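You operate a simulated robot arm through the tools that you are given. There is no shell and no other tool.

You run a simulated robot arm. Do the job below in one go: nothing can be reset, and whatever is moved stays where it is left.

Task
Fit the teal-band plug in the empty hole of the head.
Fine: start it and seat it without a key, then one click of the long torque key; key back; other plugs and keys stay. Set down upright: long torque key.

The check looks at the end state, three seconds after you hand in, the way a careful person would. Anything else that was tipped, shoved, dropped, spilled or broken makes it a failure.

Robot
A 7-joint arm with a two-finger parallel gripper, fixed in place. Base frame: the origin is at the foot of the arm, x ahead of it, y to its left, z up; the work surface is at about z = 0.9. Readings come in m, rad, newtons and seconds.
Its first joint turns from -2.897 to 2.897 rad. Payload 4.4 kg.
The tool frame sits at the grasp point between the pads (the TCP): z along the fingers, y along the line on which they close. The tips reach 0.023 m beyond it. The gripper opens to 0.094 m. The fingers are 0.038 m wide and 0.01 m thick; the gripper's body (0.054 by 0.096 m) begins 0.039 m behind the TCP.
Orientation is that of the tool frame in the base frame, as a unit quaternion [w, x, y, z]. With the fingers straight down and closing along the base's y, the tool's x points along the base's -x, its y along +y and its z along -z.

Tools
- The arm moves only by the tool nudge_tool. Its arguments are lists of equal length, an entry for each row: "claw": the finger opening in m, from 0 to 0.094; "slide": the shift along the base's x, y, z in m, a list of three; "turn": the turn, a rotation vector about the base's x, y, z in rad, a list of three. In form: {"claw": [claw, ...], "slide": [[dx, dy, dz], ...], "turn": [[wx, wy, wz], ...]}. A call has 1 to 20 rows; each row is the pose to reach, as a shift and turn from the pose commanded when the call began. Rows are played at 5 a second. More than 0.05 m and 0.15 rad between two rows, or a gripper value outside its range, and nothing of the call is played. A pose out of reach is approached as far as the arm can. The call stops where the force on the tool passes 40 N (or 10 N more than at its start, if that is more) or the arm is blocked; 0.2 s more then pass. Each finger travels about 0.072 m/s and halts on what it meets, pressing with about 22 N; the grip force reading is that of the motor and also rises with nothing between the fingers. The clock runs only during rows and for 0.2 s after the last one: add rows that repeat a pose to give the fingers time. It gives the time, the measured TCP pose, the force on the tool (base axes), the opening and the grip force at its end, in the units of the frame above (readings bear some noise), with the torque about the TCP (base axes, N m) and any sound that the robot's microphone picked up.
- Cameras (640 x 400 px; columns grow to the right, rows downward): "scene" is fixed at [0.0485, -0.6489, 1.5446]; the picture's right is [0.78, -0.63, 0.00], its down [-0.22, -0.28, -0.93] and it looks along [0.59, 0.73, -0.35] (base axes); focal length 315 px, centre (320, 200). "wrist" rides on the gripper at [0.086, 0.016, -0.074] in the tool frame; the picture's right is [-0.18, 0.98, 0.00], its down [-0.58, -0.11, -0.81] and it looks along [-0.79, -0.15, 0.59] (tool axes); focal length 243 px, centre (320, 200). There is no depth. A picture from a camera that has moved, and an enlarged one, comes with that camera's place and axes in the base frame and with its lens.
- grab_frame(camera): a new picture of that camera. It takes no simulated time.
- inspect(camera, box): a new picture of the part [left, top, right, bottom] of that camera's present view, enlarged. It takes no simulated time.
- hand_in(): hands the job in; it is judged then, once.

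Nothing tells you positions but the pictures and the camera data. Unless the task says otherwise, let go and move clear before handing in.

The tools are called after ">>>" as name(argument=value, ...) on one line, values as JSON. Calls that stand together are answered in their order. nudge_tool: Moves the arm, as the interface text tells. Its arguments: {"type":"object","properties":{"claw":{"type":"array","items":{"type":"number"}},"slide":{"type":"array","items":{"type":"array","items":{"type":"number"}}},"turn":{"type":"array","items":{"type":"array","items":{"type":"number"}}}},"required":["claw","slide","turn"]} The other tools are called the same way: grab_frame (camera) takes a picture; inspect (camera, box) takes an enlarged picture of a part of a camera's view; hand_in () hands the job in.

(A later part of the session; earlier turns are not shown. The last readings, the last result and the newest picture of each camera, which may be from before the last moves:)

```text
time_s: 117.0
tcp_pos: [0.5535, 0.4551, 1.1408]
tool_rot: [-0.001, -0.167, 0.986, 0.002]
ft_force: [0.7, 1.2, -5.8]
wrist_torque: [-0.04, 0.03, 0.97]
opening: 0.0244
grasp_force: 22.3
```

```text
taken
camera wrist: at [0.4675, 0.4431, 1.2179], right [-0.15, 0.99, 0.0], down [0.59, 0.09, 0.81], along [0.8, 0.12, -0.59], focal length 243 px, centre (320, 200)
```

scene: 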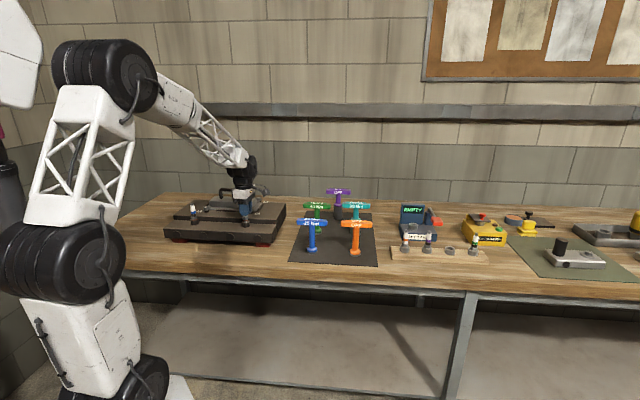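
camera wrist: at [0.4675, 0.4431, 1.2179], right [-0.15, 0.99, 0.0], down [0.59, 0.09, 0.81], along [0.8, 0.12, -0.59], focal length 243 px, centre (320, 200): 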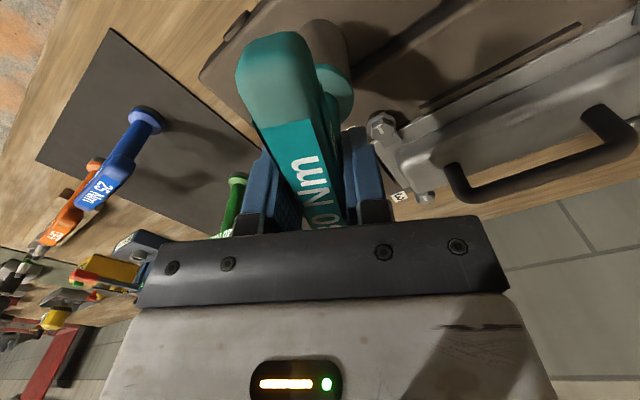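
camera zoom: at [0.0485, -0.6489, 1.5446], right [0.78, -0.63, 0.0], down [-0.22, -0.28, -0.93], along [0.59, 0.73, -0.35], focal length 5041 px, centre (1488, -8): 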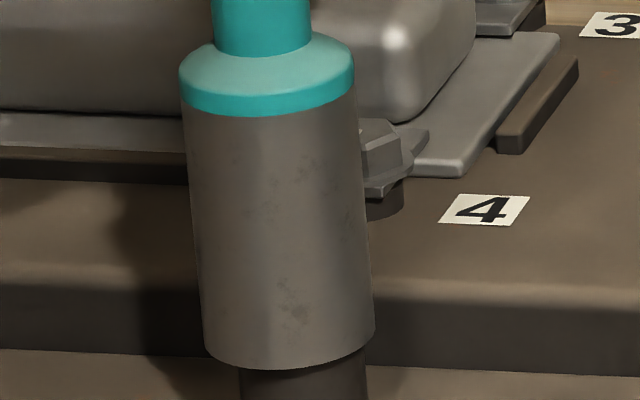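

The torque stays flat at about 1 Nm with no click, so I need to know whether the hex itself is turning. I'll lift the socket just clear of the hex, still sleeved over the ceramic, and compare the hex orientation.

>>> nudge_tool(claw=[0, 0, 0, 0, 0, 0], slide=[[0, 0, 0.005], [0, 0, 0.011], [0, 0, 0.017], [0, 0, 0.023], [0, 0, 0.028], [0, 0, 0.028]], turn=[[0, 0, 0], [0, 0, 0], [0, 0, 0], [0, 0, 0], [0, 0, 0], [0, 0, 0]])

>>> inspect(camera="scene", box=[241, 211, 253, 220])

>>> inspect(camera="scene", box=[234, 170, 266, 228])

```text
time_s: 118.4
tcp_pos: [0.5542, 0.4569, 1.1703]
tool_rot: [0.0, -0.167, 0.986, 0.002]
ft_force: [0.1, 0.8, -6.0]
wrist_torque: [0.02, -0.03, 0.02]
opening: 0.0233
grasp_force: 22.0
```

```text
16.00 times, centred on (247, 216) of scene
camera zoom: at [0.0485, -0.6489, 1.5446], right [0.78, -0.63, 0.0], down [-0.22, -0.28, -0.93], along [0.59, 0.73, -0.35], focal length 5041 px, centre (1488, -48)
```

zoom: 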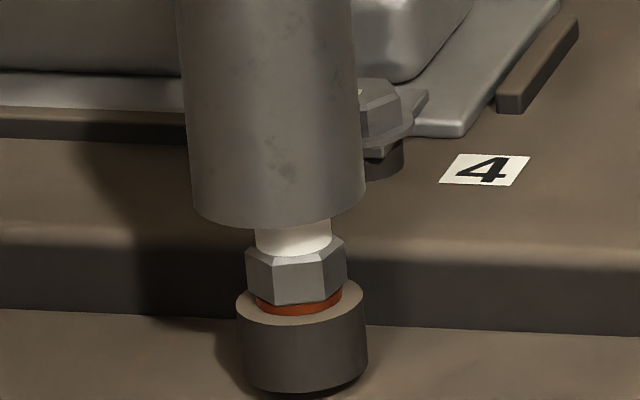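

```text
6.90 times, centred on (250, 199) of scene
camera zoom: at [0.0485, -0.6489, 1.5446], right [0.78, -0.63, 0.0], down [-0.22, -0.28, -0.93], along [0.59, 0.73, -0.35], focal length 2173 px, centre (803, 207)
```

zoom: 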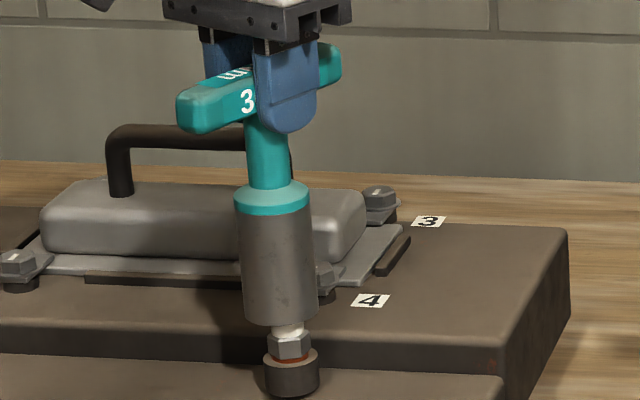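

The hex orientation looks unchanged, so the socket was probably slipping around it rather than driving it. I'll rotate back while lifted to regain stroke, then re-engage fully and test again.

>>> nudge_tool(claw=[0, 0, 0, 0, 0, 0, 0, 0, 0, 0, 0, 0, 0, 0, 0, 0, 0], slide=[[0, 0, 0], [0, 0, 0], [0, 0, 0], [0, 0, 0], [0, 0, 0], [0, 0, 0], [0, 0, 0], [0, 0, 0], [0, 0, 0], [0, 0, 0], [0, 0, 0], [0, 0, 0], [0, 0, 0], [0, 0, 0], [0, 0, 0], [0, 0, 0], [0, 0, 0]], turn=[[0, 0, 0.14], [0, 0, 0.28], [0, 0, 0.42], [0, 0, 0.56], [0, 0, 0.7], [0, 0, 0.84], [0, 0, 0.98], [0, 0, 1.12], [0, 0, 1.26], [0, 0, 1.4], [0, 0, 1.54], [0, 0, 1.68], [0, 0, 1.82], [0, 0, 1.96], [0, 0, 2.1], [0, 0, 2.2], [0, 0, 2.2]])

>>> inspect(camera="scene", box=[241, 211, 253, 220])

>>> inspect(camera="wrist", box=[220, 0, 400, 240])

```text
time_s: 122.0
tcp_pos: [0.5546, 0.457, 1.169]
tool_rot: [0.001, 0.955, -0.297, -0.001]
ft_force: [-0.1, 0.2, -5.1]
wrist_torque: [0.03, 0.01, 0.01]
opening: 0.0235
grasp_force: 22.1
```

```text
16.00 times, centred on (247, 216) of scene
camera zoom: at [0.0485, -0.6489, 1.5446], right [0.78, -0.63, 0.0], down [-0.22, -0.28, -0.93], along [0.59, 0.73, -0.35], focal length 5041 px, centre (1488, -48)
```

zoom: 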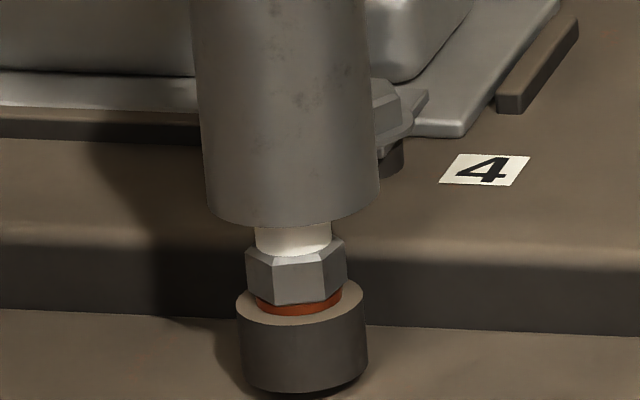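

```text
1.67 times, centred on (310, 120) of wrist
camera zoom: at [0.6169, 0.3942, 1.2458], right [-0.71, -0.7, 0.0], down [-0.41, 0.42, 0.81], along [-0.57, 0.57, -0.59], focal length 404 px, centre (337, 333)
```

zoom: 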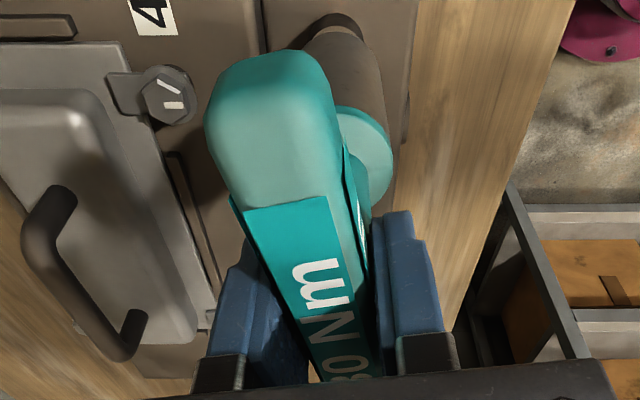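

>>> inspect(camera="scene", box=[230, 172, 270, 226])

>>> inspect(camera="wrist", box=[270, 0, 370, 60])

```text
7.41 times, centred on (250, 199) of scene
camera zoom: at [0.0485, -0.6489, 1.5446], right [0.78, -0.63, 0.0], down [-0.22, -0.28, -0.93], along [0.59, 0.73, -0.35], focal length 2334 px, centre (838, 207)
```

zoom: 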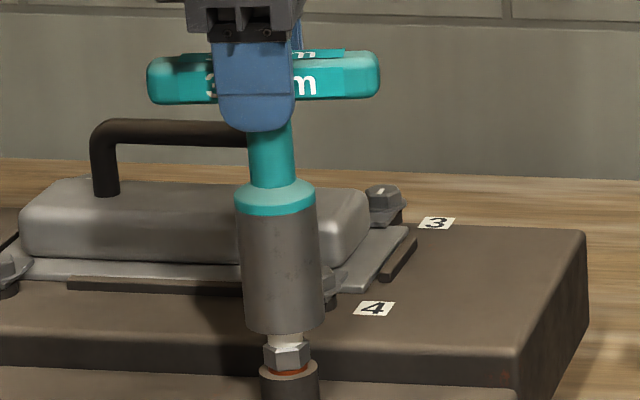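

```text
6.40 times, centred on (320, 30) of wrist
camera zoom: at [0.6169, 0.3942, 1.2458], right [-0.71, -0.7, 0.0], down [-0.41, 0.42, 0.81], along [-0.57, 0.57, -0.59], focal length 1553 px, centre (320, 1288)
```

zoom: 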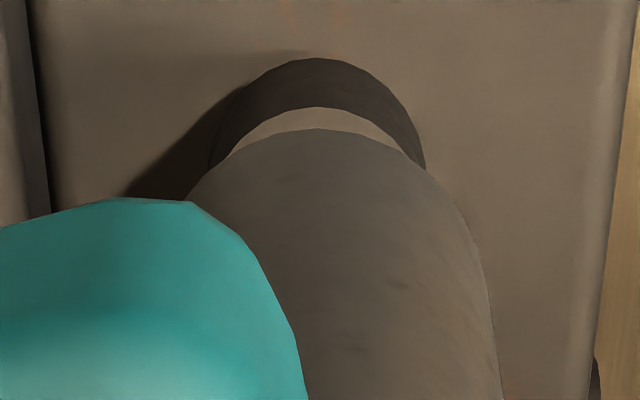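

In this orientation the socket is centred on the plug, but after the earlier turn it had wandered 3 mm because the key axis sits about 2.4 mm from the TCP along the bar. I'll re-seat the socket here and this time turn about the plug axis.

>>> nudge_tool(claw=[0, 0, 0, 0, 0, 0, 0], slide=[[0, 0, -0.007], [0, 0, -0.014], [0, 0, -0.02], [0, 0, -0.025], [0, 0, -0.0275], [0, 0, -0.029], [0, 0, -0.029]], turn=[[0, 0, 0], [0, 0, 0], [0, 0, 0], [0, 0, 0], [0, 0, 0], [0, 0, 0], [0, 0, 0]])

>>> inspect(camera="scene", box=[238, 203, 256, 223])

```text
time_s: 123.6
tcp_pos: [0.5554, 0.4576, 1.1413]
tool_rot: [0.001, 0.955, -0.298, 0.0]
ft_force: [4.2, 0.1, 6.9]
wrist_torque: [0.08, -0.26, 0.03]
opening: 0.0236
grasp_force: 21.9
```

```text
16.00 times, centred on (247, 213) of scene
camera zoom: at [0.0485, -0.6489, 1.5446], right [0.78, -0.63, 0.0], down [-0.22, -0.28, -0.93], along [0.59, 0.73, -0.35], focal length 5041 px, centre (1488, -8)
```

zoom: 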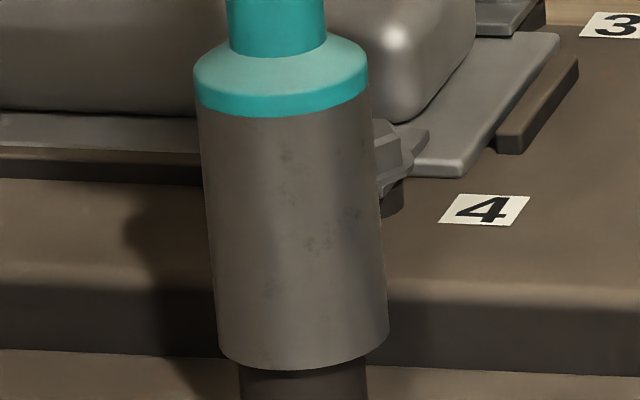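

Contact is again about 12 N. I'll trim the sideways offset and turn about the plug axis in steps, noting torque against angle.

>>> nudge_tool(claw=[0, 0, 0, 0, 0], slide=[[-0.0005, 0.0004, 0.0002], [-0.0005, 0.0004, 0.0002], [-0.00035, 0.00059, 0.0002], [-0.00019, 0.00077, 0.0002], [-0.00019, 0.00077, 0.0002]], turn=[[0, 0, 0], [0, 0, -0.05], [0, 0, -0.1], [0, 0, -0.2], [0, 0, -0.2]])

>>> nudge_tool(claw=[0, 0, 0], slide=[[9e-05, 8e-05, 0], [0.00018, 0.00015, 0], [0.00018, 0.00015, 0]], turn=[[0, 0, -0.05], [0, 0, -0.1], [0, 0, -0.1]])

```text
time_s: 124.8
tcp_pos: [0.5554, 0.457, 1.1414]
tool_rot: [0.003, 0.92, -0.393, 0.0]
ft_force: [0.2, 1.4, 14.4]
wrist_torque: [0.07, -0.07, 0.31]
opening: 0.0235
grasp_force: 21.9
```

```text
time_s: 125.6
tcp_pos: [0.5546, 0.4581, 1.141]
tool_rot: [0.002, 0.899, -0.437, -0.001]
ft_force: [-1.8, 0.9, 18.8]
wrist_torque: [0.0, 0.13, 0.35]
opening: 0.0239
grasp_force: 21.7
```

Torque is again about 0.35 Nm with the vertical load rising as I turn. I'll turn another 0.2 rad, easing up slightly, then lift and check whether the hex really followed.

>>> nudge_tool(claw=[0, 0, 0, 0, 0], slide=[[0, 0, 0.0004], [0.0001, 7e-05, 0.0006], [0.0002, 0.00014, 0.0008], [0.0004, 0.00026, 0.001], [0.0004, 0.00026, 0.001]], turn=[[0, 0, 0], [0, 0, -0.05], [0, 0, -0.1], [0, 0, -0.2], [0, 0, -0.2]])

>>> nudge_tool(claw=[0, 0, 0, 0, 0, 0], slide=[[0, 0, 0.005], [0, 0, 0.011], [0, 0, 0.017], [0, 0, 0.023], [0, 0, 0.028], [0, 0, 0.028]], turn=[[0, 0, 0], [0, 0, 0], [0, 0, 0], [0, 0, 0], [0, 0, 0], [0, 0, 0]])

>>> inspect(camera="scene", box=[241, 211, 253, 220])

```text
time_s: 126.8
tcp_pos: [0.5555, 0.4579, 1.1416]
tool_rot: [0.002, 0.851, -0.525, -0.002]
ft_force: [-0.7, -1.2, -2.9]
wrist_torque: [-0.03, 0.03, 0.38]
opening: 0.0237
grasp_force: 22.2
```

```text
time_s: 128.2
tcp_pos: [0.5556, 0.4582, 1.1703]
tool_rot: [0.002, 0.85, -0.526, -0.001]
ft_force: [0.4, -0.4, -6.6]
wrist_torque: [0.03, -0.01, 0.0]
opening: 0.0235
grasp_force: 22.3
```

```text
16.00 times, centred on (247, 216) of scene
camera zoom: at [0.0485, -0.6489, 1.5446], right [0.78, -0.63, 0.0], down [-0.22, -0.28, -0.93], along [0.59, 0.73, -0.35], focal length 5041 px, centre (1488, -48)
```

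zoom: 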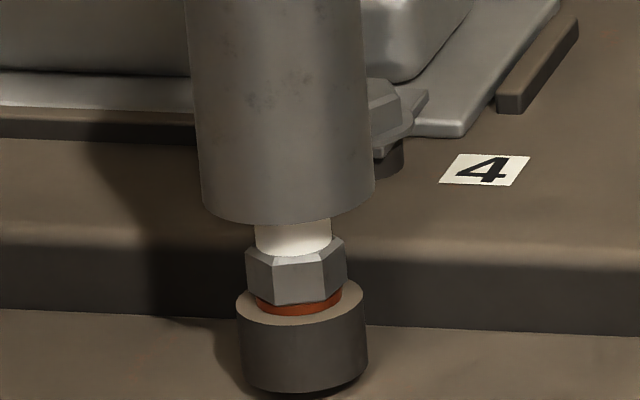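

The hex did not move at all, so the socket isn't fully engaged on it. I'll check the centring from both cameras here before trying a deeper, better-aligned engagement.

>>> inspect(camera="wrist", box=[270, 0, 370, 60])

>>> inspect(camera="scene", box=[230, 172, 270, 226])

```text
6.40 times, centred on (320, 30) of wrist
camera zoom: at [0.5795, 0.3736, 1.2462], right [-0.96, -0.28, 0.0], down [-0.16, 0.57, 0.81], along [-0.22, 0.77, -0.59], focal length 1553 px, centre (320, 1288)
```

zoom: 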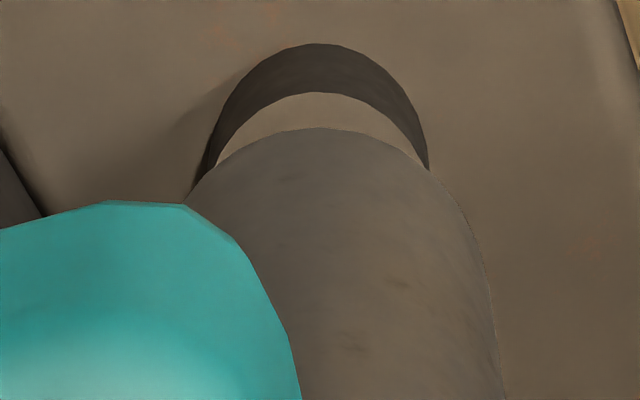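

```text
7.41 times, centred on (250, 199) of scene
camera zoom: at [0.0485, -0.6489, 1.5446], right [0.78, -0.63, 0.0], down [-0.22, -0.28, -0.93], along [0.59, 0.73, -0.35], focal length 2334 px, centre (838, 207)
```

zoom: 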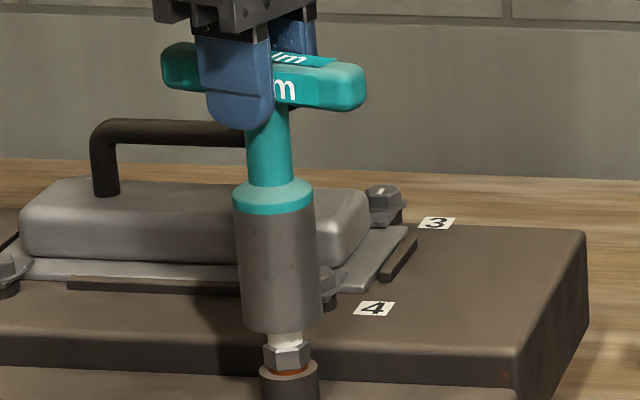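

The centring is good. I haven't yet pressed the socket down near this particular angle, so I'll lower here and see if it drops further onto the hex.

>>> nudge_tool(claw=[0, 0, 0, 0, 0, 0, 0], slide=[[0.0002, -0.0002, -0.007], [0.0002, -0.0002, -0.014], [0.0003, -0.0003, -0.02], [0.0003, -0.0003, -0.025], [0.0003, -0.0003, -0.0275], [0.0003, -0.0003, -0.029], [0.0003, -0.0003, -0.029]], turn=[[0, 0, 0], [0, 0, 0], [0, 0, 0], [0, 0, 0], [0, 0, 0], [0, 0, 0], [0, 0, 0]])

>>> nudge_tool(claw=[0, 0, 0], slide=[[0, 0, -0.0004], [0, 0, -0.0008], [0, 0, -0.0008]], turn=[[0, 0, 0], [0, 0, 0], [0, 0, 0]])

>>> inspect(camera="scene", box=[238, 203, 256, 223])

```text
time_s: 129.8
tcp_pos: [0.5548, 0.4588, 1.1408]
tool_rot: [0.002, 0.851, -0.525, -0.001]
ft_force: [-0.3, -0.8, -0.2]
wrist_torque: [-0.06, 0.03, -0.01]
opening: 0.0239
grasp_force: 21.9
```

```text
time_s: 130.6
tcp_pos: [0.5548, 0.4583, 1.1413]
tool_rot: [0.001, 0.851, -0.525, -0.001]
ft_force: [-0.4, 1.9, 4.3]
wrist_torque: [0.1, -0.03, 0.07]
opening: 0.0235
grasp_force: 22.0
```

```text
16.00 times, centred on (247, 213) of scene
camera zoom: at [0.0485, -0.6489, 1.5446], right [0.78, -0.63, 0.0], down [-0.22, -0.28, -0.93], along [0.59, 0.73, -0.35], focal length 5041 px, centre (1488, -8)
```

zoom: 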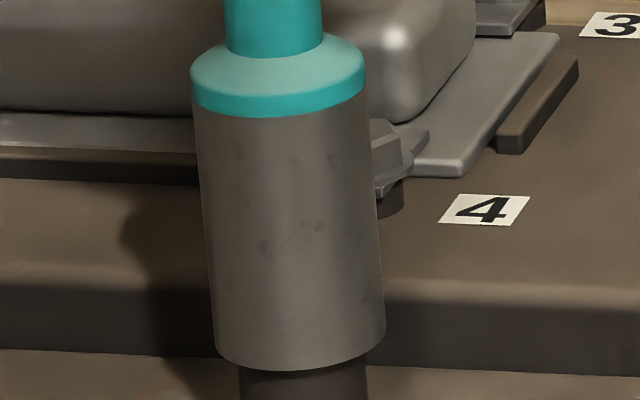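

The socket bottoms at the same height, so this is full depth. In the first attempt the socket drifted off-centre as it turned and I had also raised it. Now I'll hold height and turn about the plug's axis, logging torque.

>>> nudge_tool(claw=[0, 0, 0, 0, 0], slide=[[0.00011, 5e-05, 0], [0.00022, 0.0001, 0], [0.00034, 0.00014, 0], [0.00045, 0.00017, 0], [0.00045, 0.00017, 0]], turn=[[0, 0, -0.05], [0, 0, -0.1], [0, 0, -0.15], [0, 0, -0.2], [0, 0, -0.2]])

>>> nudge_tool(claw=[0, 0, 0, 0, 0], slide=[[0.00011, 2e-05, 0], [0.00023, 5e-05, 0], [0.00035, 6e-05, 0], [0.00047, 8e-05, 0], [0.00047, 8e-05, 0]], turn=[[0, 0, -0.05], [0, 0, -0.1], [0, 0, -0.15], [0, 0, -0.2], [0, 0, -0.2]])

```text
time_s: 131.8
tcp_pos: [0.5565, 0.4585, 1.1412]
tool_rot: [0.002, 0.794, -0.608, -0.001]
ft_force: [0.5, 0.5, 7.5]
wrist_torque: [-0.01, -0.1, 0.28]
opening: 0.0237
grasp_force: 21.5
```

```text
time_s: 133.0
tcp_pos: [0.5576, 0.4587, 1.141]
tool_rot: [0.001, 0.729, -0.685, 0.0]
ft_force: [-1.8, 1.2, 18.4]
wrist_torque: [-0.01, 0.13, 0.35]
opening: 0.0235
grasp_force: 22.1
```

>>> inspect(camera="scene", box=[238, 203, 256, 223])

>>> inspect(camera="wrist", box=[220, 20, 400, 240])

>>> inspect(camera="scene", box=[230, 165, 270, 220])

```text
16.00 times, centred on (247, 213) of scene
camera zoom: at [0.0485, -0.6489, 1.5446], right [0.78, -0.63, 0.0], down [-0.22, -0.28, -0.93], along [0.59, 0.73, -0.35], focal length 5041 px, centre (1488, -8)
```

zoom: 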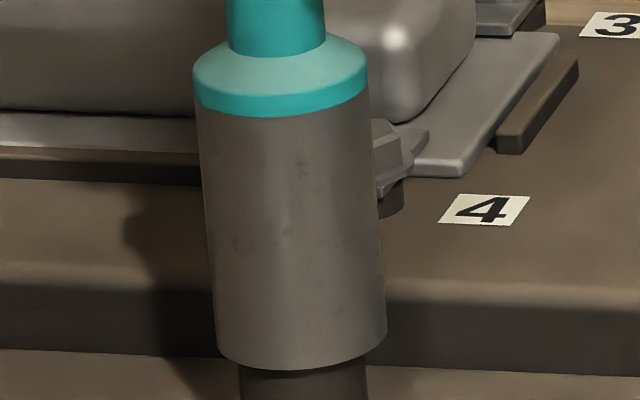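

```text
1.82 times, centred on (310, 130) of wrist
camera zoom: at [0.5464, 0.3707, 1.2168], right [-0.99, 0.12, 0.0], down [0.07, 0.59, 0.81], along [0.1, 0.8, -0.59], focal length 441 px, centre (338, 327)
```

zoom: 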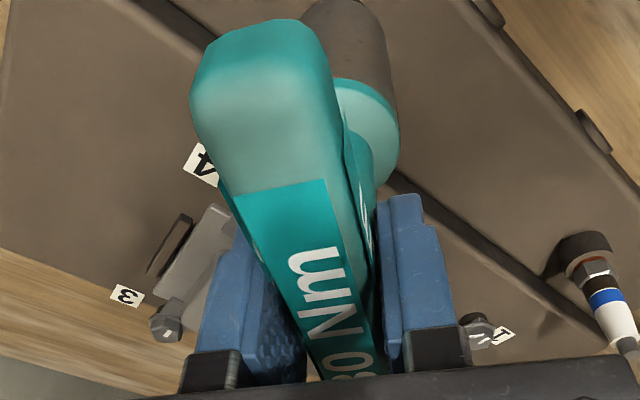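

```text
7.27 times, centred on (250, 192) of scene
camera zoom: at [0.0485, -0.6489, 1.5446], right [0.78, -0.63, 0.0], down [-0.22, -0.28, -0.93], along [0.59, 0.73, -0.35], focal length 2292 px, centre (829, 254)
```

zoom: 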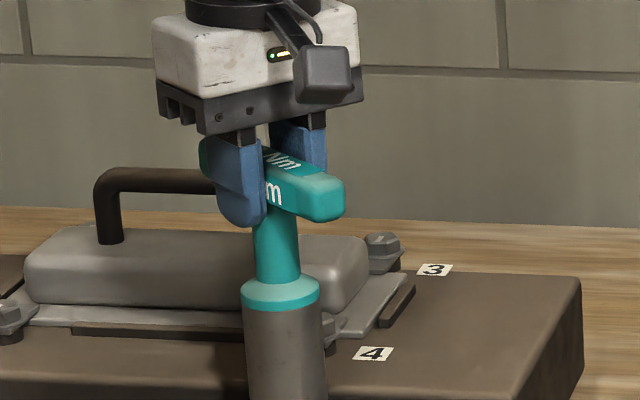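

The socket is still centred. I'll ease the vertical load a little and continue around the plug axis to see if the torque climbs past 1 Nm this time.

>>> nudge_tool(claw=[0, 0, 0, 0, 0], slide=[[0, 0, 0.0004], [0.00012, 0, 0.0006], [0.00024, -1e-05, 0.0006], [0.00048, -2e-05, 0.0006], [0.00048, -2e-05, 0.0006]], turn=[[0, 0, 0], [0, 0, -0.05], [0, 0, -0.1], [0, 0, -0.2], [0, 0, -0.2]])

>>> nudge_tool(claw=[0, 0, 0, 0], slide=[[0.00012, -3e-05, 0], [0.00023, -5e-05, 0], [0.00046, -0.00011, 0], [0.00046, -0.00011, 0]], turn=[[0, 0, -0.05], [0, 0, -0.1], [0, 0, -0.2], [0, 0, -0.2]])

```text
time_s: 134.2
tcp_pos: [0.5574, 0.459, 1.1405]
tool_rot: [-0.001, -0.658, 0.753, 0.001]
ft_force: [1.2, 0.7, 12.0]
wrist_torque: [0.03, -0.06, 0.37]
opening: 0.0237
grasp_force: 22.0
```

```text
time_s: 135.2
tcp_pos: [0.5579, 0.4568, 1.1404]
tool_rot: [-0.001, -0.579, 0.816, 0.001]
ft_force: [0.4, 0.6, 7.5]
wrist_torque: [0.01, -0.04, 0.56]
opening: 0.0236
grasp_force: 22.0
```

The torque follows the same curve, 0.37 then 0.56 Nm. I'll keep turning in small steps.

>>> nudge_tool(claw=[0, 0, 0, 0], slide=[[0.00011, -5e-05, 0], [0.00022, -0.0001, 0], [0.00022, -0.0001, 0], [0.00022, -0.0001, 0]], turn=[[0, 0, -0.05], [0, 0, -0.1], [0, 0, -0.1], [0, 0, -0.1]])

>>> nudge_tool(claw=[0, 0, 0, 0], slide=[[0.0001, -5e-05, 0], [0.00021, -0.00011, 0], [0.00021, -0.00011, 0], [0.00021, -0.00011, 0]], turn=[[0, 0, -0.05], [0, 0, -0.1], [0, 0, -0.1], [0, 0, -0.1]])

>>> nudge_tool(claw=[0, 0, 0, 0], slide=[[0.0001, -7e-05, 0], [0.0002, -0.00014, 0], [0.0002, -0.00014, 0], [0.0002, -0.00014, 0]], turn=[[0, 0, -0.05], [0, 0, -0.1], [0, 0, -0.1], [0, 0, -0.1]])

```text
time_s: 136.2
tcp_pos: [0.5577, 0.4575, 1.1411]
tool_rot: [-0.001, -0.538, 0.843, 0.002]
ft_force: [-1.8, -1.0, 1.4]
wrist_torque: [-0.14, 0.05, 0.72]
opening: 0.0237
grasp_force: 22.1
```

```text
time_s: 137.2
tcp_pos: [0.558, 0.4586, 1.1409]
tool_rot: [-0.001, -0.494, 0.869, 0.002]
ft_force: [2.7, 0.5, 4.3]
wrist_torque: [0.1, -0.17, 0.87]
opening: 0.0242
grasp_force: 21.9
```

```text
time_s: 138.2
tcp_pos: [0.5583, 0.4581, 1.1401]
tool_rot: [-0.001, -0.451, 0.893, 0.002]
ft_force: [-2.3, -0.1, 0.3]
wrist_torque: [-0.02, 0.15, 1.01]
opening: 0.0242
grasp_force: 21.8
```

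>>> nudge_tool(claw=[0, 0, 0, 0], slide=[[5e-05, -3e-05, 0], [9e-05, -7e-05, 0], [9e-05, -7e-05, 0], [9e-05, -7e-05, 0]], turn=[[0, 0, -0.025], [0, 0, -0.05], [0, 0, -0.05], [0, 0, -0.05]])

>>> nudge_tool(claw=[0, 0, 0, 0], slide=[[5e-05, -3e-05, 0], [9e-05, -7e-05, 0], [9e-05, -7e-05, 0], [9e-05, -7e-05, 0]], turn=[[0, 0, -0.025], [0, 0, -0.05], [0, 0, -0.05], [0, 0, -0.05]])

>>> inspect(camera="wrist", box=[220, 20, 400, 240])

>>> inspect(camera="scene", box=[230, 165, 270, 220])

```text
time_s: 139.2
tcp_pos: [0.5575, 0.457, 1.1411]
tool_rot: [-0.001, -0.428, 0.904, 0.002]
ft_force: [1.0, 0.9, 1.2]
wrist_torque: [0.02, -0.11, 1.0]
opening: 0.0241
grasp_force: 21.7
```

```text
time_s: 140.2
tcp_pos: [0.558, 0.4572, 1.1409]
tool_rot: [-0.001, -0.406, 0.914, 0.001]
ft_force: [-1.7, -3.4, 5.1]
wrist_torque: [-0.26, 0.04, 1.0]
opening: 0.0239
grasp_force: 22.2
```

```text
1.82 times, centred on (310, 130) of wrist
camera zoom: at [0.4883, 0.4041, 1.2169], right [-0.61, 0.8, 0.0], down [0.47, 0.36, 0.81], along [0.64, 0.49, -0.59], focal length 441 px, centre (338, 327)
```

zoom: 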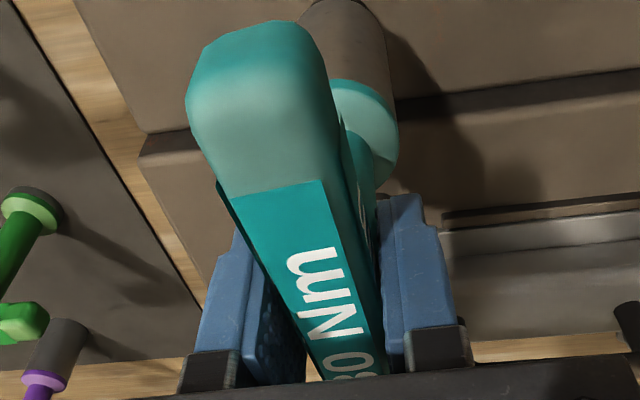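

```text
7.27 times, centred on (250, 192) of scene
camera zoom: at [0.0485, -0.6489, 1.5446], right [0.78, -0.63, 0.0], down [-0.22, -0.28, -0.93], along [0.59, 0.73, -0.35], focal length 2292 px, centre (829, 254)
```

zoom: 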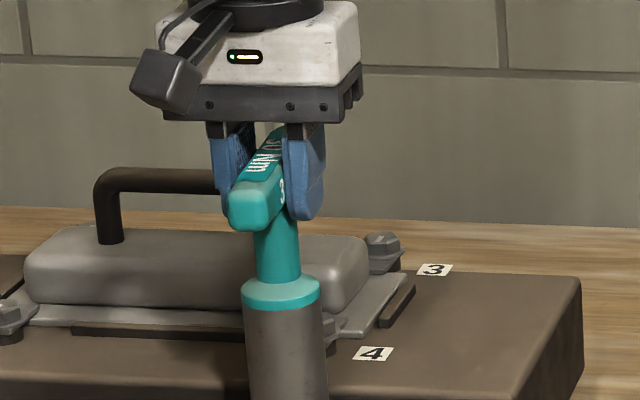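

The torque caps at exactly 1.0 Nm again even when centred. This total angle differs from before, so I'll lift now for a decisive look at the hex orientation.

>>> nudge_tool(claw=[0, 0, 0, 0, 0, 0], slide=[[0, 0, 0.005], [0, 0, 0.011], [0, 0, 0.017], [0, 0, 0.023], [0, 0, 0.028], [0, 0, 0.028]], turn=[[0, 0, 0], [0, 0, 0], [0, 0, 0], [0, 0, 0], [0, 0, 0], [0, 0, 0]])

>>> inspect(camera="scene", box=[241, 211, 253, 220])

>>> inspect(camera="scene", box=[160, 150, 300, 240])

```text
time_s: 141.6
tcp_pos: [0.5582, 0.4582, 1.1694]
tool_rot: [-0.001, -0.407, 0.913, 0.002]
ft_force: [0.2, 0.3, -7.0]
wrist_torque: [0.0, -0.05, 0.01]
opening: 0.0234
grasp_force: 22.2
```

```text
16.00 times, centred on (247, 216) of scene
camera zoom: at [0.0485, -0.6489, 1.5446], right [0.78, -0.63, 0.0], down [-0.22, -0.28, -0.93], along [0.59, 0.73, -0.35], focal length 5041 px, centre (1488, -48)
```

zoom: 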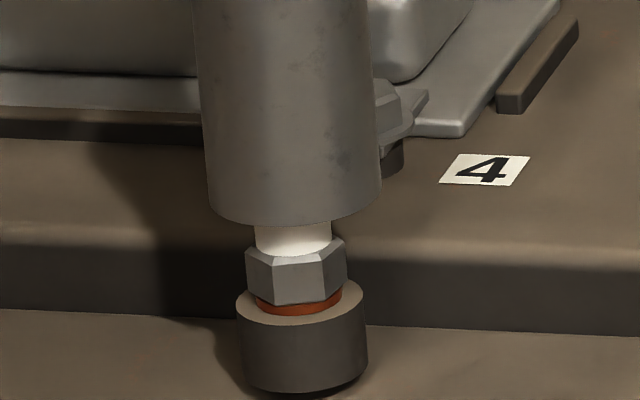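

```text
4.44 times, centred on (230, 195) of scene
camera zoom: at [0.0485, -0.6489, 1.5446], right [0.78, -0.63, 0.0], down [-0.22, -0.28, -0.93], along [0.59, 0.73, -0.35], focal length 1400 px, centre (720, 222)
```

zoom: 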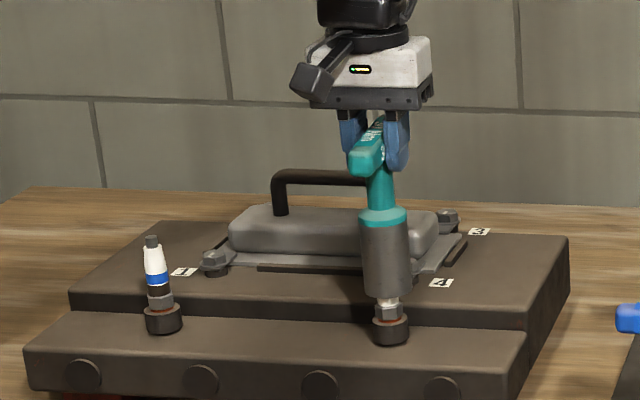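

The hex is still unmoved, so the coupling hasn't transmitted enough to reach the click. I'll wind back counter-clockwise while lifted so I have the longest possible clockwise stroke, then re-engage.

>>> nudge_tool(claw=[0, 0, 0, 0, 0, 0, 0, 0, 0, 0, 0, 0, 0, 0, 0, 0, 0], slide=[[-0.00028, 0.00014, 0], [-0.00057, 0.00028, 0], [-0.00085, 0.00043, 0], [-0.00114, 0.00057, 0], [-0.00145, 0.00055, 0], [-0.00177, 0.00053, 0], [-0.00209, 0.0005, 0], [-0.0024, 0.00048, 0], [-0.00266, 0.0003, 0], [-0.00292, 0.00012, 0], [-0.00319, -6e-05, 0], [-0.00345, -0.00024, 0], [-0.00358, -0.00053, 0], [-0.00371, -0.00082, 0], [-0.00384, -0.00111, 0], [-0.00397, -0.0014, 0], [-0.00397, -0.0014, 0]], turn=[[0, 0, 0.134], [0, 0, 0.268], [0, 0, 0.402], [0, 0, 0.536], [0, 0, 0.67], [0, 0, 0.804], [0, 0, 0.938], [0, 0, 1.072], [0, 0, 1.206], [0, 0, 1.34], [0, 0, 1.474], [0, 0, 1.608], [0, 0, 1.742], [0, 0, 1.876], [0, 0, 2.01], [0, 0, 2.144], [0, 0, 2.144]])

>>> inspect(camera="scene", box=[230, 172, 270, 226])

>>> inspect(camera="scene", box=[241, 211, 253, 220])

>>> inspect(camera="wrist", box=[270, 0, 370, 60])

```text
time_s: 145.2
tcp_pos: [0.5534, 0.455, 1.1691]
tool_rot: [0.001, 0.997, -0.08, 0.0]
ft_force: [-0.3, -0.6, -6.2]
wrist_torque: [0.0, -0.01, -0.02]
opening: 0.0235
grasp_force: 22.1
```

```text
7.41 times, centred on (250, 199) of scene
camera zoom: at [0.0485, -0.6489, 1.5446], right [0.78, -0.63, 0.0], down [-0.22, -0.28, -0.93], along [0.59, 0.73, -0.35], focal length 2334 px, centre (838, 207)
```

zoom: 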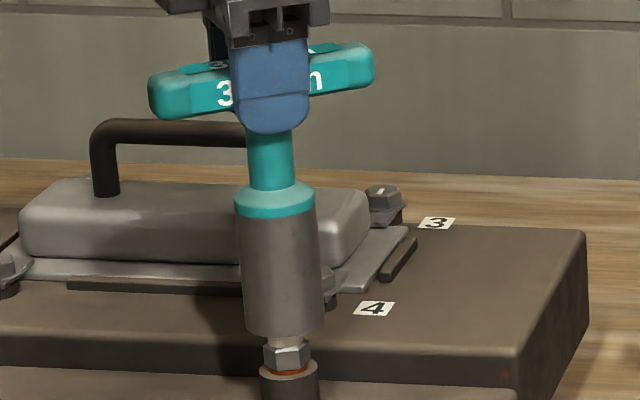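

```text
16.00 times, centred on (247, 216) of scene
camera zoom: at [0.0485, -0.6489, 1.5446], right [0.78, -0.63, 0.0], down [-0.22, -0.28, -0.93], along [0.59, 0.73, -0.35], focal length 5041 px, centre (1488, -48)
```

zoom: 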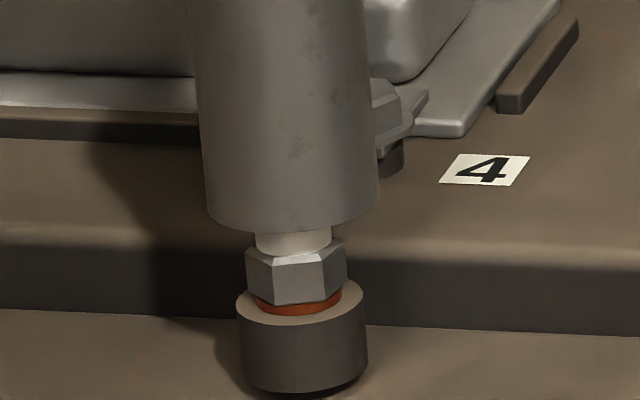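

```text
6.40 times, centred on (320, 30) of wrist
camera zoom: at [0.6368, 0.4259, 1.2446], right [-0.34, -0.94, 0.0], down [-0.56, 0.2, 0.81], along [-0.76, 0.27, -0.59], focal length 1553 px, centre (320, 1288)
```

zoom: 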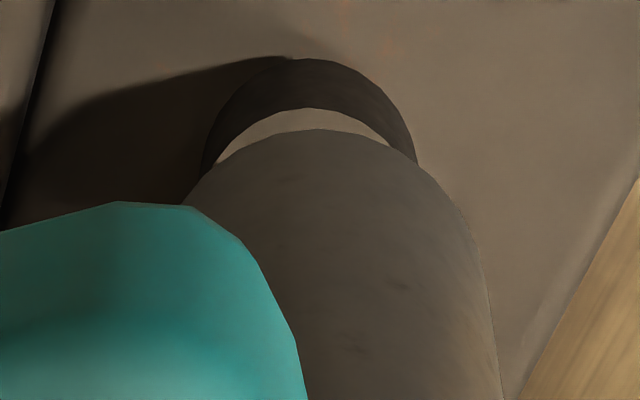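

I'll correct a sub-millimetre offset, lower to full depth, and begin the long stroke.

>>> nudge_tool(claw=[0, 0, 0, 0, 0, 0, 0, 0], slide=[[0.0003, 0.0008, -0.007], [0.0003, 0.0008, -0.014], [0.0003, 0.0008, -0.02], [0.0003, 0.0008, -0.025], [0.0003, 0.0008, -0.027], [0.0003, 0.0008, -0.0285], [0.0003, 0.0008, -0.0295], [0.0003, 0.0008, -0.0295]], turn=[[0, 0, 0], [0, 0, 0], [0, 0, 0], [0, 0, 0], [0, 0, 0], [0, 0, 0], [0, 0, 0], [0, 0, 0]])

>>> inspect(camera="scene", box=[238, 203, 256, 223])

```text
time_s: 147.0
tcp_pos: [0.5549, 0.4562, 1.1395]
tool_rot: [0.001, 0.997, -0.081, 0.001]
ft_force: [1.4, -2.7, 19.2]
wrist_torque: [-0.26, -0.08, -0.06]
opening: 0.0237
grasp_force: 22.3
```

```text
16.00 times, centred on (247, 213) of scene
camera zoom: at [0.0485, -0.6489, 1.5446], right [0.78, -0.63, 0.0], down [-0.22, -0.28, -0.93], along [0.59, 0.73, -0.35], focal length 5041 px, centre (1488, -8)
```

zoom: 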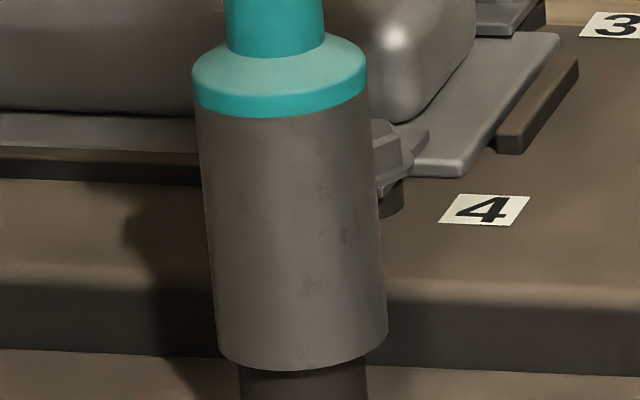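

The socket bottoms at the same height. I'll ease the load, turn, and then briefly reverse to see whether the torque behaves elastically or as friction.

>>> nudge_tool(claw=[0, 0, 0, 0, 0, 0], slide=[[0, 0, 0.0004], [6e-05, 0.0002, 0.0005], [0.00012, 0.00046, 0.0005], [0.00022, 0.00068, 0.0005], [0.00034, 0.00089, 0.0005], [0.00034, 0.00089, 0.0005]], turn=[[0, 0, 0], [0, 0, -0.1], [0, 0, -0.2], [0, 0, -0.3], [0, 0, -0.4], [0, 0, -0.4]])

>>> nudge_tool(claw=[0, 0, 0], slide=[[0, 0, 0], [-0.0001, -0.0001, 0], [-0.0001, -0.0001, 0]], turn=[[0, 0, 0.04], [0, 0, 0.08], [0, 0, 0.08]])

>>> nudge_tool(claw=[0, 0, 0], slide=[[0, 0, 0], [0.0001, 0.0001, 0], [0.0001, 0.0001, 0]], turn=[[0, 0, -0.04], [0, 0, -0.08], [0, 0, -0.08]])

```text
time_s: 148.4
tcp_pos: [0.5561, 0.4572, 1.1395]
tool_rot: [0.001, 0.961, -0.277, 0.0]
ft_force: [-1.5, 0.9, 6.4]
wrist_torque: [-0.01, 0.14, 0.38]
opening: 0.0237
grasp_force: 22.0
```

```text
time_s: 149.2
tcp_pos: [0.5568, 0.4565, 1.139]
tool_rot: [0.002, 0.971, -0.239, 0.0]
ft_force: [0.1, 3.5, 9.6]
wrist_torque: [0.19, -0.03, 0.37]
opening: 0.0239
grasp_force: 21.7
```

```text
time_s: 150.0
tcp_pos: [0.5539, 0.4576, 1.1403]
tool_rot: [0.002, 0.961, -0.277, -0.001]
ft_force: [0.5, -2.3, 9.9]
wrist_torque: [-0.13, -0.06, 0.38]
opening: 0.0236
grasp_force: 22.1
```

The torque stays at 0.37 Nm even when I reverse slightly, which is neither elastic nor plain friction. I'll reverse a bit further to understand it before going on.

>>> nudge_tool(claw=[0, 0, 0, 0], slide=[[-0.0001, -0.0002, 0], [-0.0002, -0.0003, 0], [-0.0002, -0.0004, 0], [-0.0002, -0.0004, 0]], turn=[[0, 0, 0.07], [0, 0, 0.14], [0, 0, 0.2], [0, 0, 0.2]])

>>> nudge_tool(claw=[0, 0, 0, 0], slide=[[0.0001, 0.0002, 0], [0.0002, 0.0003, 0], [0.0002, 0.0004, 0], [0.0002, 0.0004, 0]], turn=[[0, 0, -0.07], [0, 0, -0.14], [0, 0, -0.2], [0, 0, -0.2]])

```text
time_s: 151.0
tcp_pos: [0.555, 0.4582, 1.1396]
tool_rot: [0.002, 0.984, -0.18, 0.0]
ft_force: [-1.8, -2.3, 6.0]
wrist_torque: [-0.14, 0.16, 0.3]
opening: 0.0237
grasp_force: 22.6
```

```text
time_s: 152.0
tcp_pos: [0.5551, 0.4582, 1.1404]
tool_rot: [0.001, 0.961, -0.277, 0.0]
ft_force: [-0.3, 0.9, 5.9]
wrist_torque: [0.12, 0.01, 0.36]
opening: 0.0235
grasp_force: 22.0
```

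The torque is a repeatable function of angle since engagement, so the plug is resisting. I'll now carry this stroke on past the earlier stopping angle and listen for the click.

>>> nudge_tool(claw=[0, 0, 0, 0, 0], slide=[[0.00014, 0.0002, 0], [0.00029, 0.00038, 0], [0.00047, 0.00054, 0], [0.00065, 0.00069, 0], [0.00065, 0.00069, 0]], turn=[[0, 0, -0.1], [0, 0, -0.2], [0, 0, -0.3], [0, 0, -0.4], [0, 0, -0.4]])

>>> nudge_tool(claw=[0, 0, 0, 0, 0], slide=[[0.0002, 0.00012, 0], [0.00042, 0.00024, 0], [0.00065, 0.00031, 0], [0.00088, 0.00039, 0], [0.00088, 0.00039, 0]], turn=[[0, 0, -0.1], [0, 0, -0.2], [0, 0, -0.3], [0, 0, -0.4], [0, 0, -0.4]])

```text
time_s: 153.2
tcp_pos: [0.5548, 0.4593, 1.1404]
tool_rot: [0.002, 0.886, -0.463, -0.001]
ft_force: [-0.7, -0.3, 4.2]
wrist_torque: [0.0, 0.0, 0.49]
opening: 0.0238
grasp_force: 22.0
```

```text
time_s: 154.4
tcp_pos: [0.557, 0.4592, 1.1397]
tool_rot: [0.001, 0.777, -0.63, 0.0]
ft_force: [-1.1, -0.2, 1.0]
wrist_torque: [0.01, 0.04, 0.97]
opening: 0.0239
grasp_force: 22.1
```

>>> nudge_tool(claw=[0, 0, 0, 0, 0], slide=[[0.00023, 3e-05, 0], [0.00047, 5e-05, 0], [0.00071, 3e-05, 0], [0.00095, 1e-05, 0], [0.00095, 1e-05, 0]], turn=[[0, 0, -0.1], [0, 0, -0.2], [0, 0, -0.3], [0, 0, -0.4], [0, 0, -0.4]])

>>> inspect(camera="scene", box=[230, 165, 270, 220])

>>> inspect(camera="wrist", box=[220, 20, 400, 240])

```text
time_s: 155.6
tcp_pos: [0.5565, 0.4587, 1.1386]
tool_rot: [-0.002, -0.636, 0.772, 0.001]
ft_force: [-0.5, 1.9, 2.8]
wrist_torque: [0.12, 0.01, 0.97]
opening: 0.0244
grasp_force: 22.2
```

```text
7.27 times, centred on (250, 192) of scene
camera zoom: at [0.0485, -0.6489, 1.5446], right [0.78, -0.63, 0.0], down [-0.22, -0.28, -0.93], along [0.59, 0.73, -0.35], focal length 2292 px, centre (829, 254)
```

zoom: 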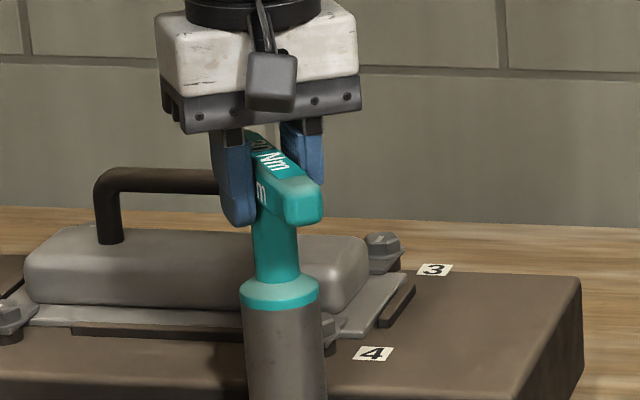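

```text
1.82 times, centred on (310, 130) of wrist
camera zoom: at [0.5248, 0.3767, 1.2157], right [-0.93, 0.37, 0.0], down [0.22, 0.55, 0.81], along [0.29, 0.75, -0.59], focal length 441 px, centre (338, 327)
```

zoom: 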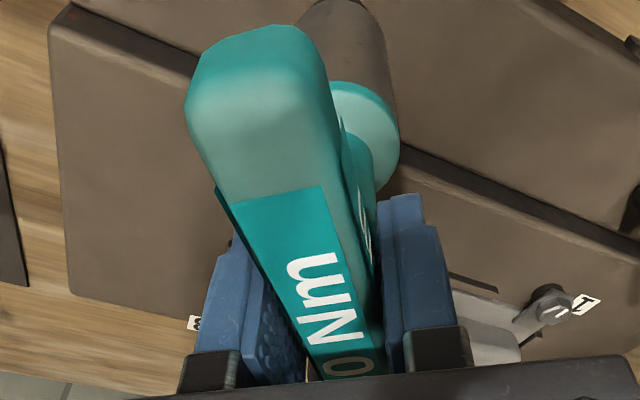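

>>> nudge_tool(claw=[0, 0, 0, 0], slide=[[-0.00024, 2e-05, 0], [-0.00048, 4e-05, 0], [-0.00048, 4e-05, 0], [-0.00048, 4e-05, 0]], turn=[[0, 0, 0.1], [0, 0, 0.2], [0, 0, 0.2], [0, 0, 0.2]])

>>> nudge_tool(claw=[0, 0, 0, 0], slide=[[-0.00024, -3e-05, 0], [-0.00047, -5e-05, 0], [-0.00047, -5e-05, 0], [-0.00047, -5e-05, 0]], turn=[[0, 0, 0.1], [0, 0, 0.2], [0, 0, 0.2], [0, 0, 0.2]])

```text
time_s: 156.6
tcp_pos: [0.5559, 0.4591, 1.1385]
tool_rot: [0.002, 0.71, -0.704, -0.001]
ft_force: [0.5, -2.6, 2.1]
wrist_torque: [-0.18, -0.07, 0.98]
opening: 0.0242
grasp_force: 22.1
```

```text
time_s: 157.6
tcp_pos: [0.5566, 0.4592, 1.1393]
tool_rot: [0.002, 0.778, -0.629, 0.0]
ft_force: [-0.1, 0.5, -1.7]
wrist_torque: [0.07, -0.02, 1.01]
opening: 0.0242
grasp_force: 21.9
```

Torque is purely a function of how far the key has turned since engaging. My previous strokes stopped at about 1.6 rad, so I'll push on further in this one.

>>> nudge_tool(claw=[0, 0, 0, 0, 0, 0, 0, 0], slide=[[0.00023, 3e-05, 0], [0.00047, 5e-05, 0], [0.00071, 3e-05, 0], [0.00095, 1e-05, 0], [0.00118, -6e-05, 0], [0.00141, -0.00013, 0], [0.00141, -0.00013, 0], [0.00141, -0.00013, 0]], turn=[[0, 0, -0.1], [0, 0, -0.2], [0, 0, -0.3], [0, 0, -0.4], [0, 0, -0.5], [0, 0, -0.6], [0, 0, -0.6], [0, 0, -0.6]])

>>> nudge_tool(claw=[0, 0, 0, 0, 0], slide=[[0.00021, -0.0001, 0], [0.00042, -0.00023, 0], [0.00042, -0.00023, 0], [0.00042, -0.00023, 0], [0.00042, -0.00023, 0]], turn=[[0, 0, -0.1], [0, 0, -0.2], [0, 0, -0.2], [0, 0, -0.2], [0, 0, -0.2]])

```text
time_s: 159.4
tcp_pos: [0.5583, 0.4594, 1.1387]
tool_rot: [-0.001, -0.556, 0.831, 0.001]
ft_force: [0.2, -1.4, -1.5]
wrist_torque: [-0.07, -0.03, 0.98]
opening: 0.0242
grasp_force: 22.4
```

```text
time_s: 160.6
tcp_pos: [0.5581, 0.4592, 1.1407]
tool_rot: [-0.001, -0.471, 0.882, 0.002]
ft_force: [0.4, 1.6, 2.3]
wrist_torque: [0.06, 0.03, 1.0]
opening: 0.0242
grasp_force: 22.1
```

>>> nudge_tool(claw=[0, 0, 0, 0, 0, 0], slide=[[0.00019, -0.00014, 0], [0.00037, -0.0003, 0], [0.00052, -0.00048, 0], [0.00067, -0.00067, 0], [0.00067, -0.00067, 0], [0.00067, -0.00067, 0]], turn=[[0, 0, -0.1], [0, 0, -0.2], [0, 0, -0.3], [0, 0, -0.4], [0, 0, -0.4], [0, 0, -0.4]])

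>>> nudge_tool(claw=[0, 0, 0, 0, 0, 0], slide=[[0.00012, -0.00021, 0], [0.00023, -0.00043, 0], [0.0003, -0.00066, 0], [0.00036, -0.00089, 0], [0.00036, -0.00089, 0], [0.00036, -0.00089, 0]], turn=[[0, 0, -0.1], [0, 0, -0.2], [0, 0, -0.3], [0, 0, -0.4], [0, 0, -0.4], [0, 0, -0.4]])

>>> inspect(camera="wrist", box=[220, 20, 400, 240])

>>> inspect(camera="scene", box=[230, 165, 270, 220])

```text
time_s: 162.0
tcp_pos: [0.559, 0.4576, 1.1401]
tool_rot: [0.0, -0.286, 0.958, 0.002]
ft_force: [-0.2, -0.1, -5.5]
wrist_torque: [0.02, -0.02, 1.0]
opening: 0.0244
grasp_force: 22.0
```

```text
time_s: 163.4
tcp_pos: [0.5599, 0.4566, 1.1393]
tool_rot: [0.0, -0.09, 0.996, 0.001]
ft_force: [0.0, 0.1, -4.6]
wrist_torque: [-0.05, -0.03, 1.0]
opening: 0.0241
grasp_force: 22.5
```

```text
1.82 times, centred on (310, 130) of wrist
camera zoom: at [0.4715, 0.4571, 1.2161], right [0.01, 1.0, 0.0], down [0.59, -0.01, 0.81], along [0.81, 0.0, -0.59], focal length 441 px, centre (338, 327)
```

zoom: 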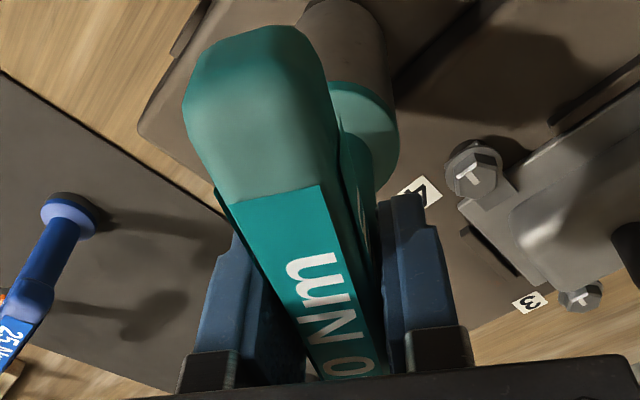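

```text
7.27 times, centred on (250, 192) of scene
camera zoom: at [0.0485, -0.6489, 1.5446], right [0.78, -0.63, 0.0], down [-0.22, -0.28, -0.93], along [0.59, 0.73, -0.35], focal length 2292 px, centre (829, 254)
```

zoom: 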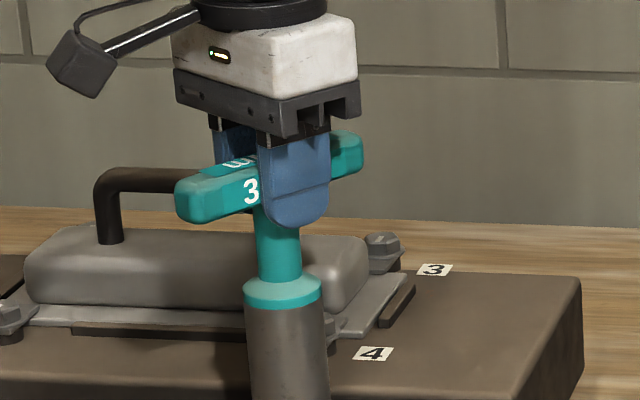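

The torque stays pinned at 1.00 Nm out to 2.8 rad. The contact load has vanished, which hints that the plug top has moved down under the key, so I'll probe downward gently for the new contact height.

>>> nudge_tool(claw=[0, 0, 0], slide=[[0, 0, -0.0003], [0, 0, -0.0006], [0, 0, -0.0006]], turn=[[0, 0, 0], [0, 0, 0], [0, 0, 0]])

>>> nudge_tool(claw=[0, 0, 0], slide=[[0, 0, -0.0003], [0, 0, -0.0006], [0, 0, -0.0006]], turn=[[0, 0, 0], [0, 0, 0], [0, 0, 0]])

>>> inspect(camera="scene", box=[238, 203, 256, 223])

```text
time_s: 164.2
tcp_pos: [0.5597, 0.4567, 1.14]
tool_rot: [0.0, -0.09, 0.996, 0.002]
ft_force: [-0.6, -1.8, -1.3]
wrist_torque: [-0.09, 0.03, 1.01]
opening: 0.024
grasp_force: 22.2
```

```text
time_s: 165.0
tcp_pos: [0.5593, 0.4576, 1.1401]
tool_rot: [0.001, -0.089, 0.996, 0.003]
ft_force: [4.6, 2.5, 12.4]
wrist_torque: [0.13, -0.25, 1.0]
opening: 0.0246
grasp_force: 21.7
```

```text
16.00 times, centred on (247, 213) of scene
camera zoom: at [0.0485, -0.6489, 1.5446], right [0.78, -0.63, 0.0], down [-0.22, -0.28, -0.93], along [0.59, 0.73, -0.35], focal length 5041 px, centre (1488, -8)
```

zoom: 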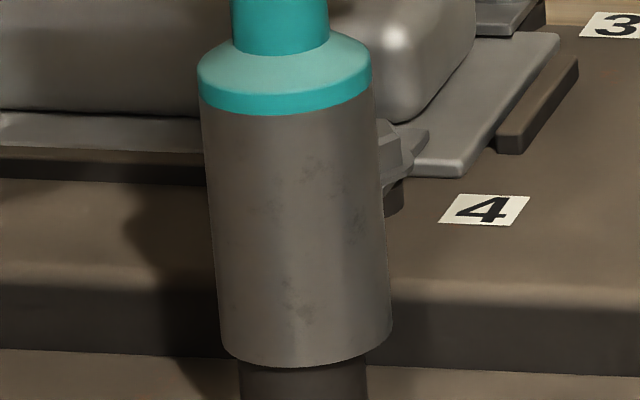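

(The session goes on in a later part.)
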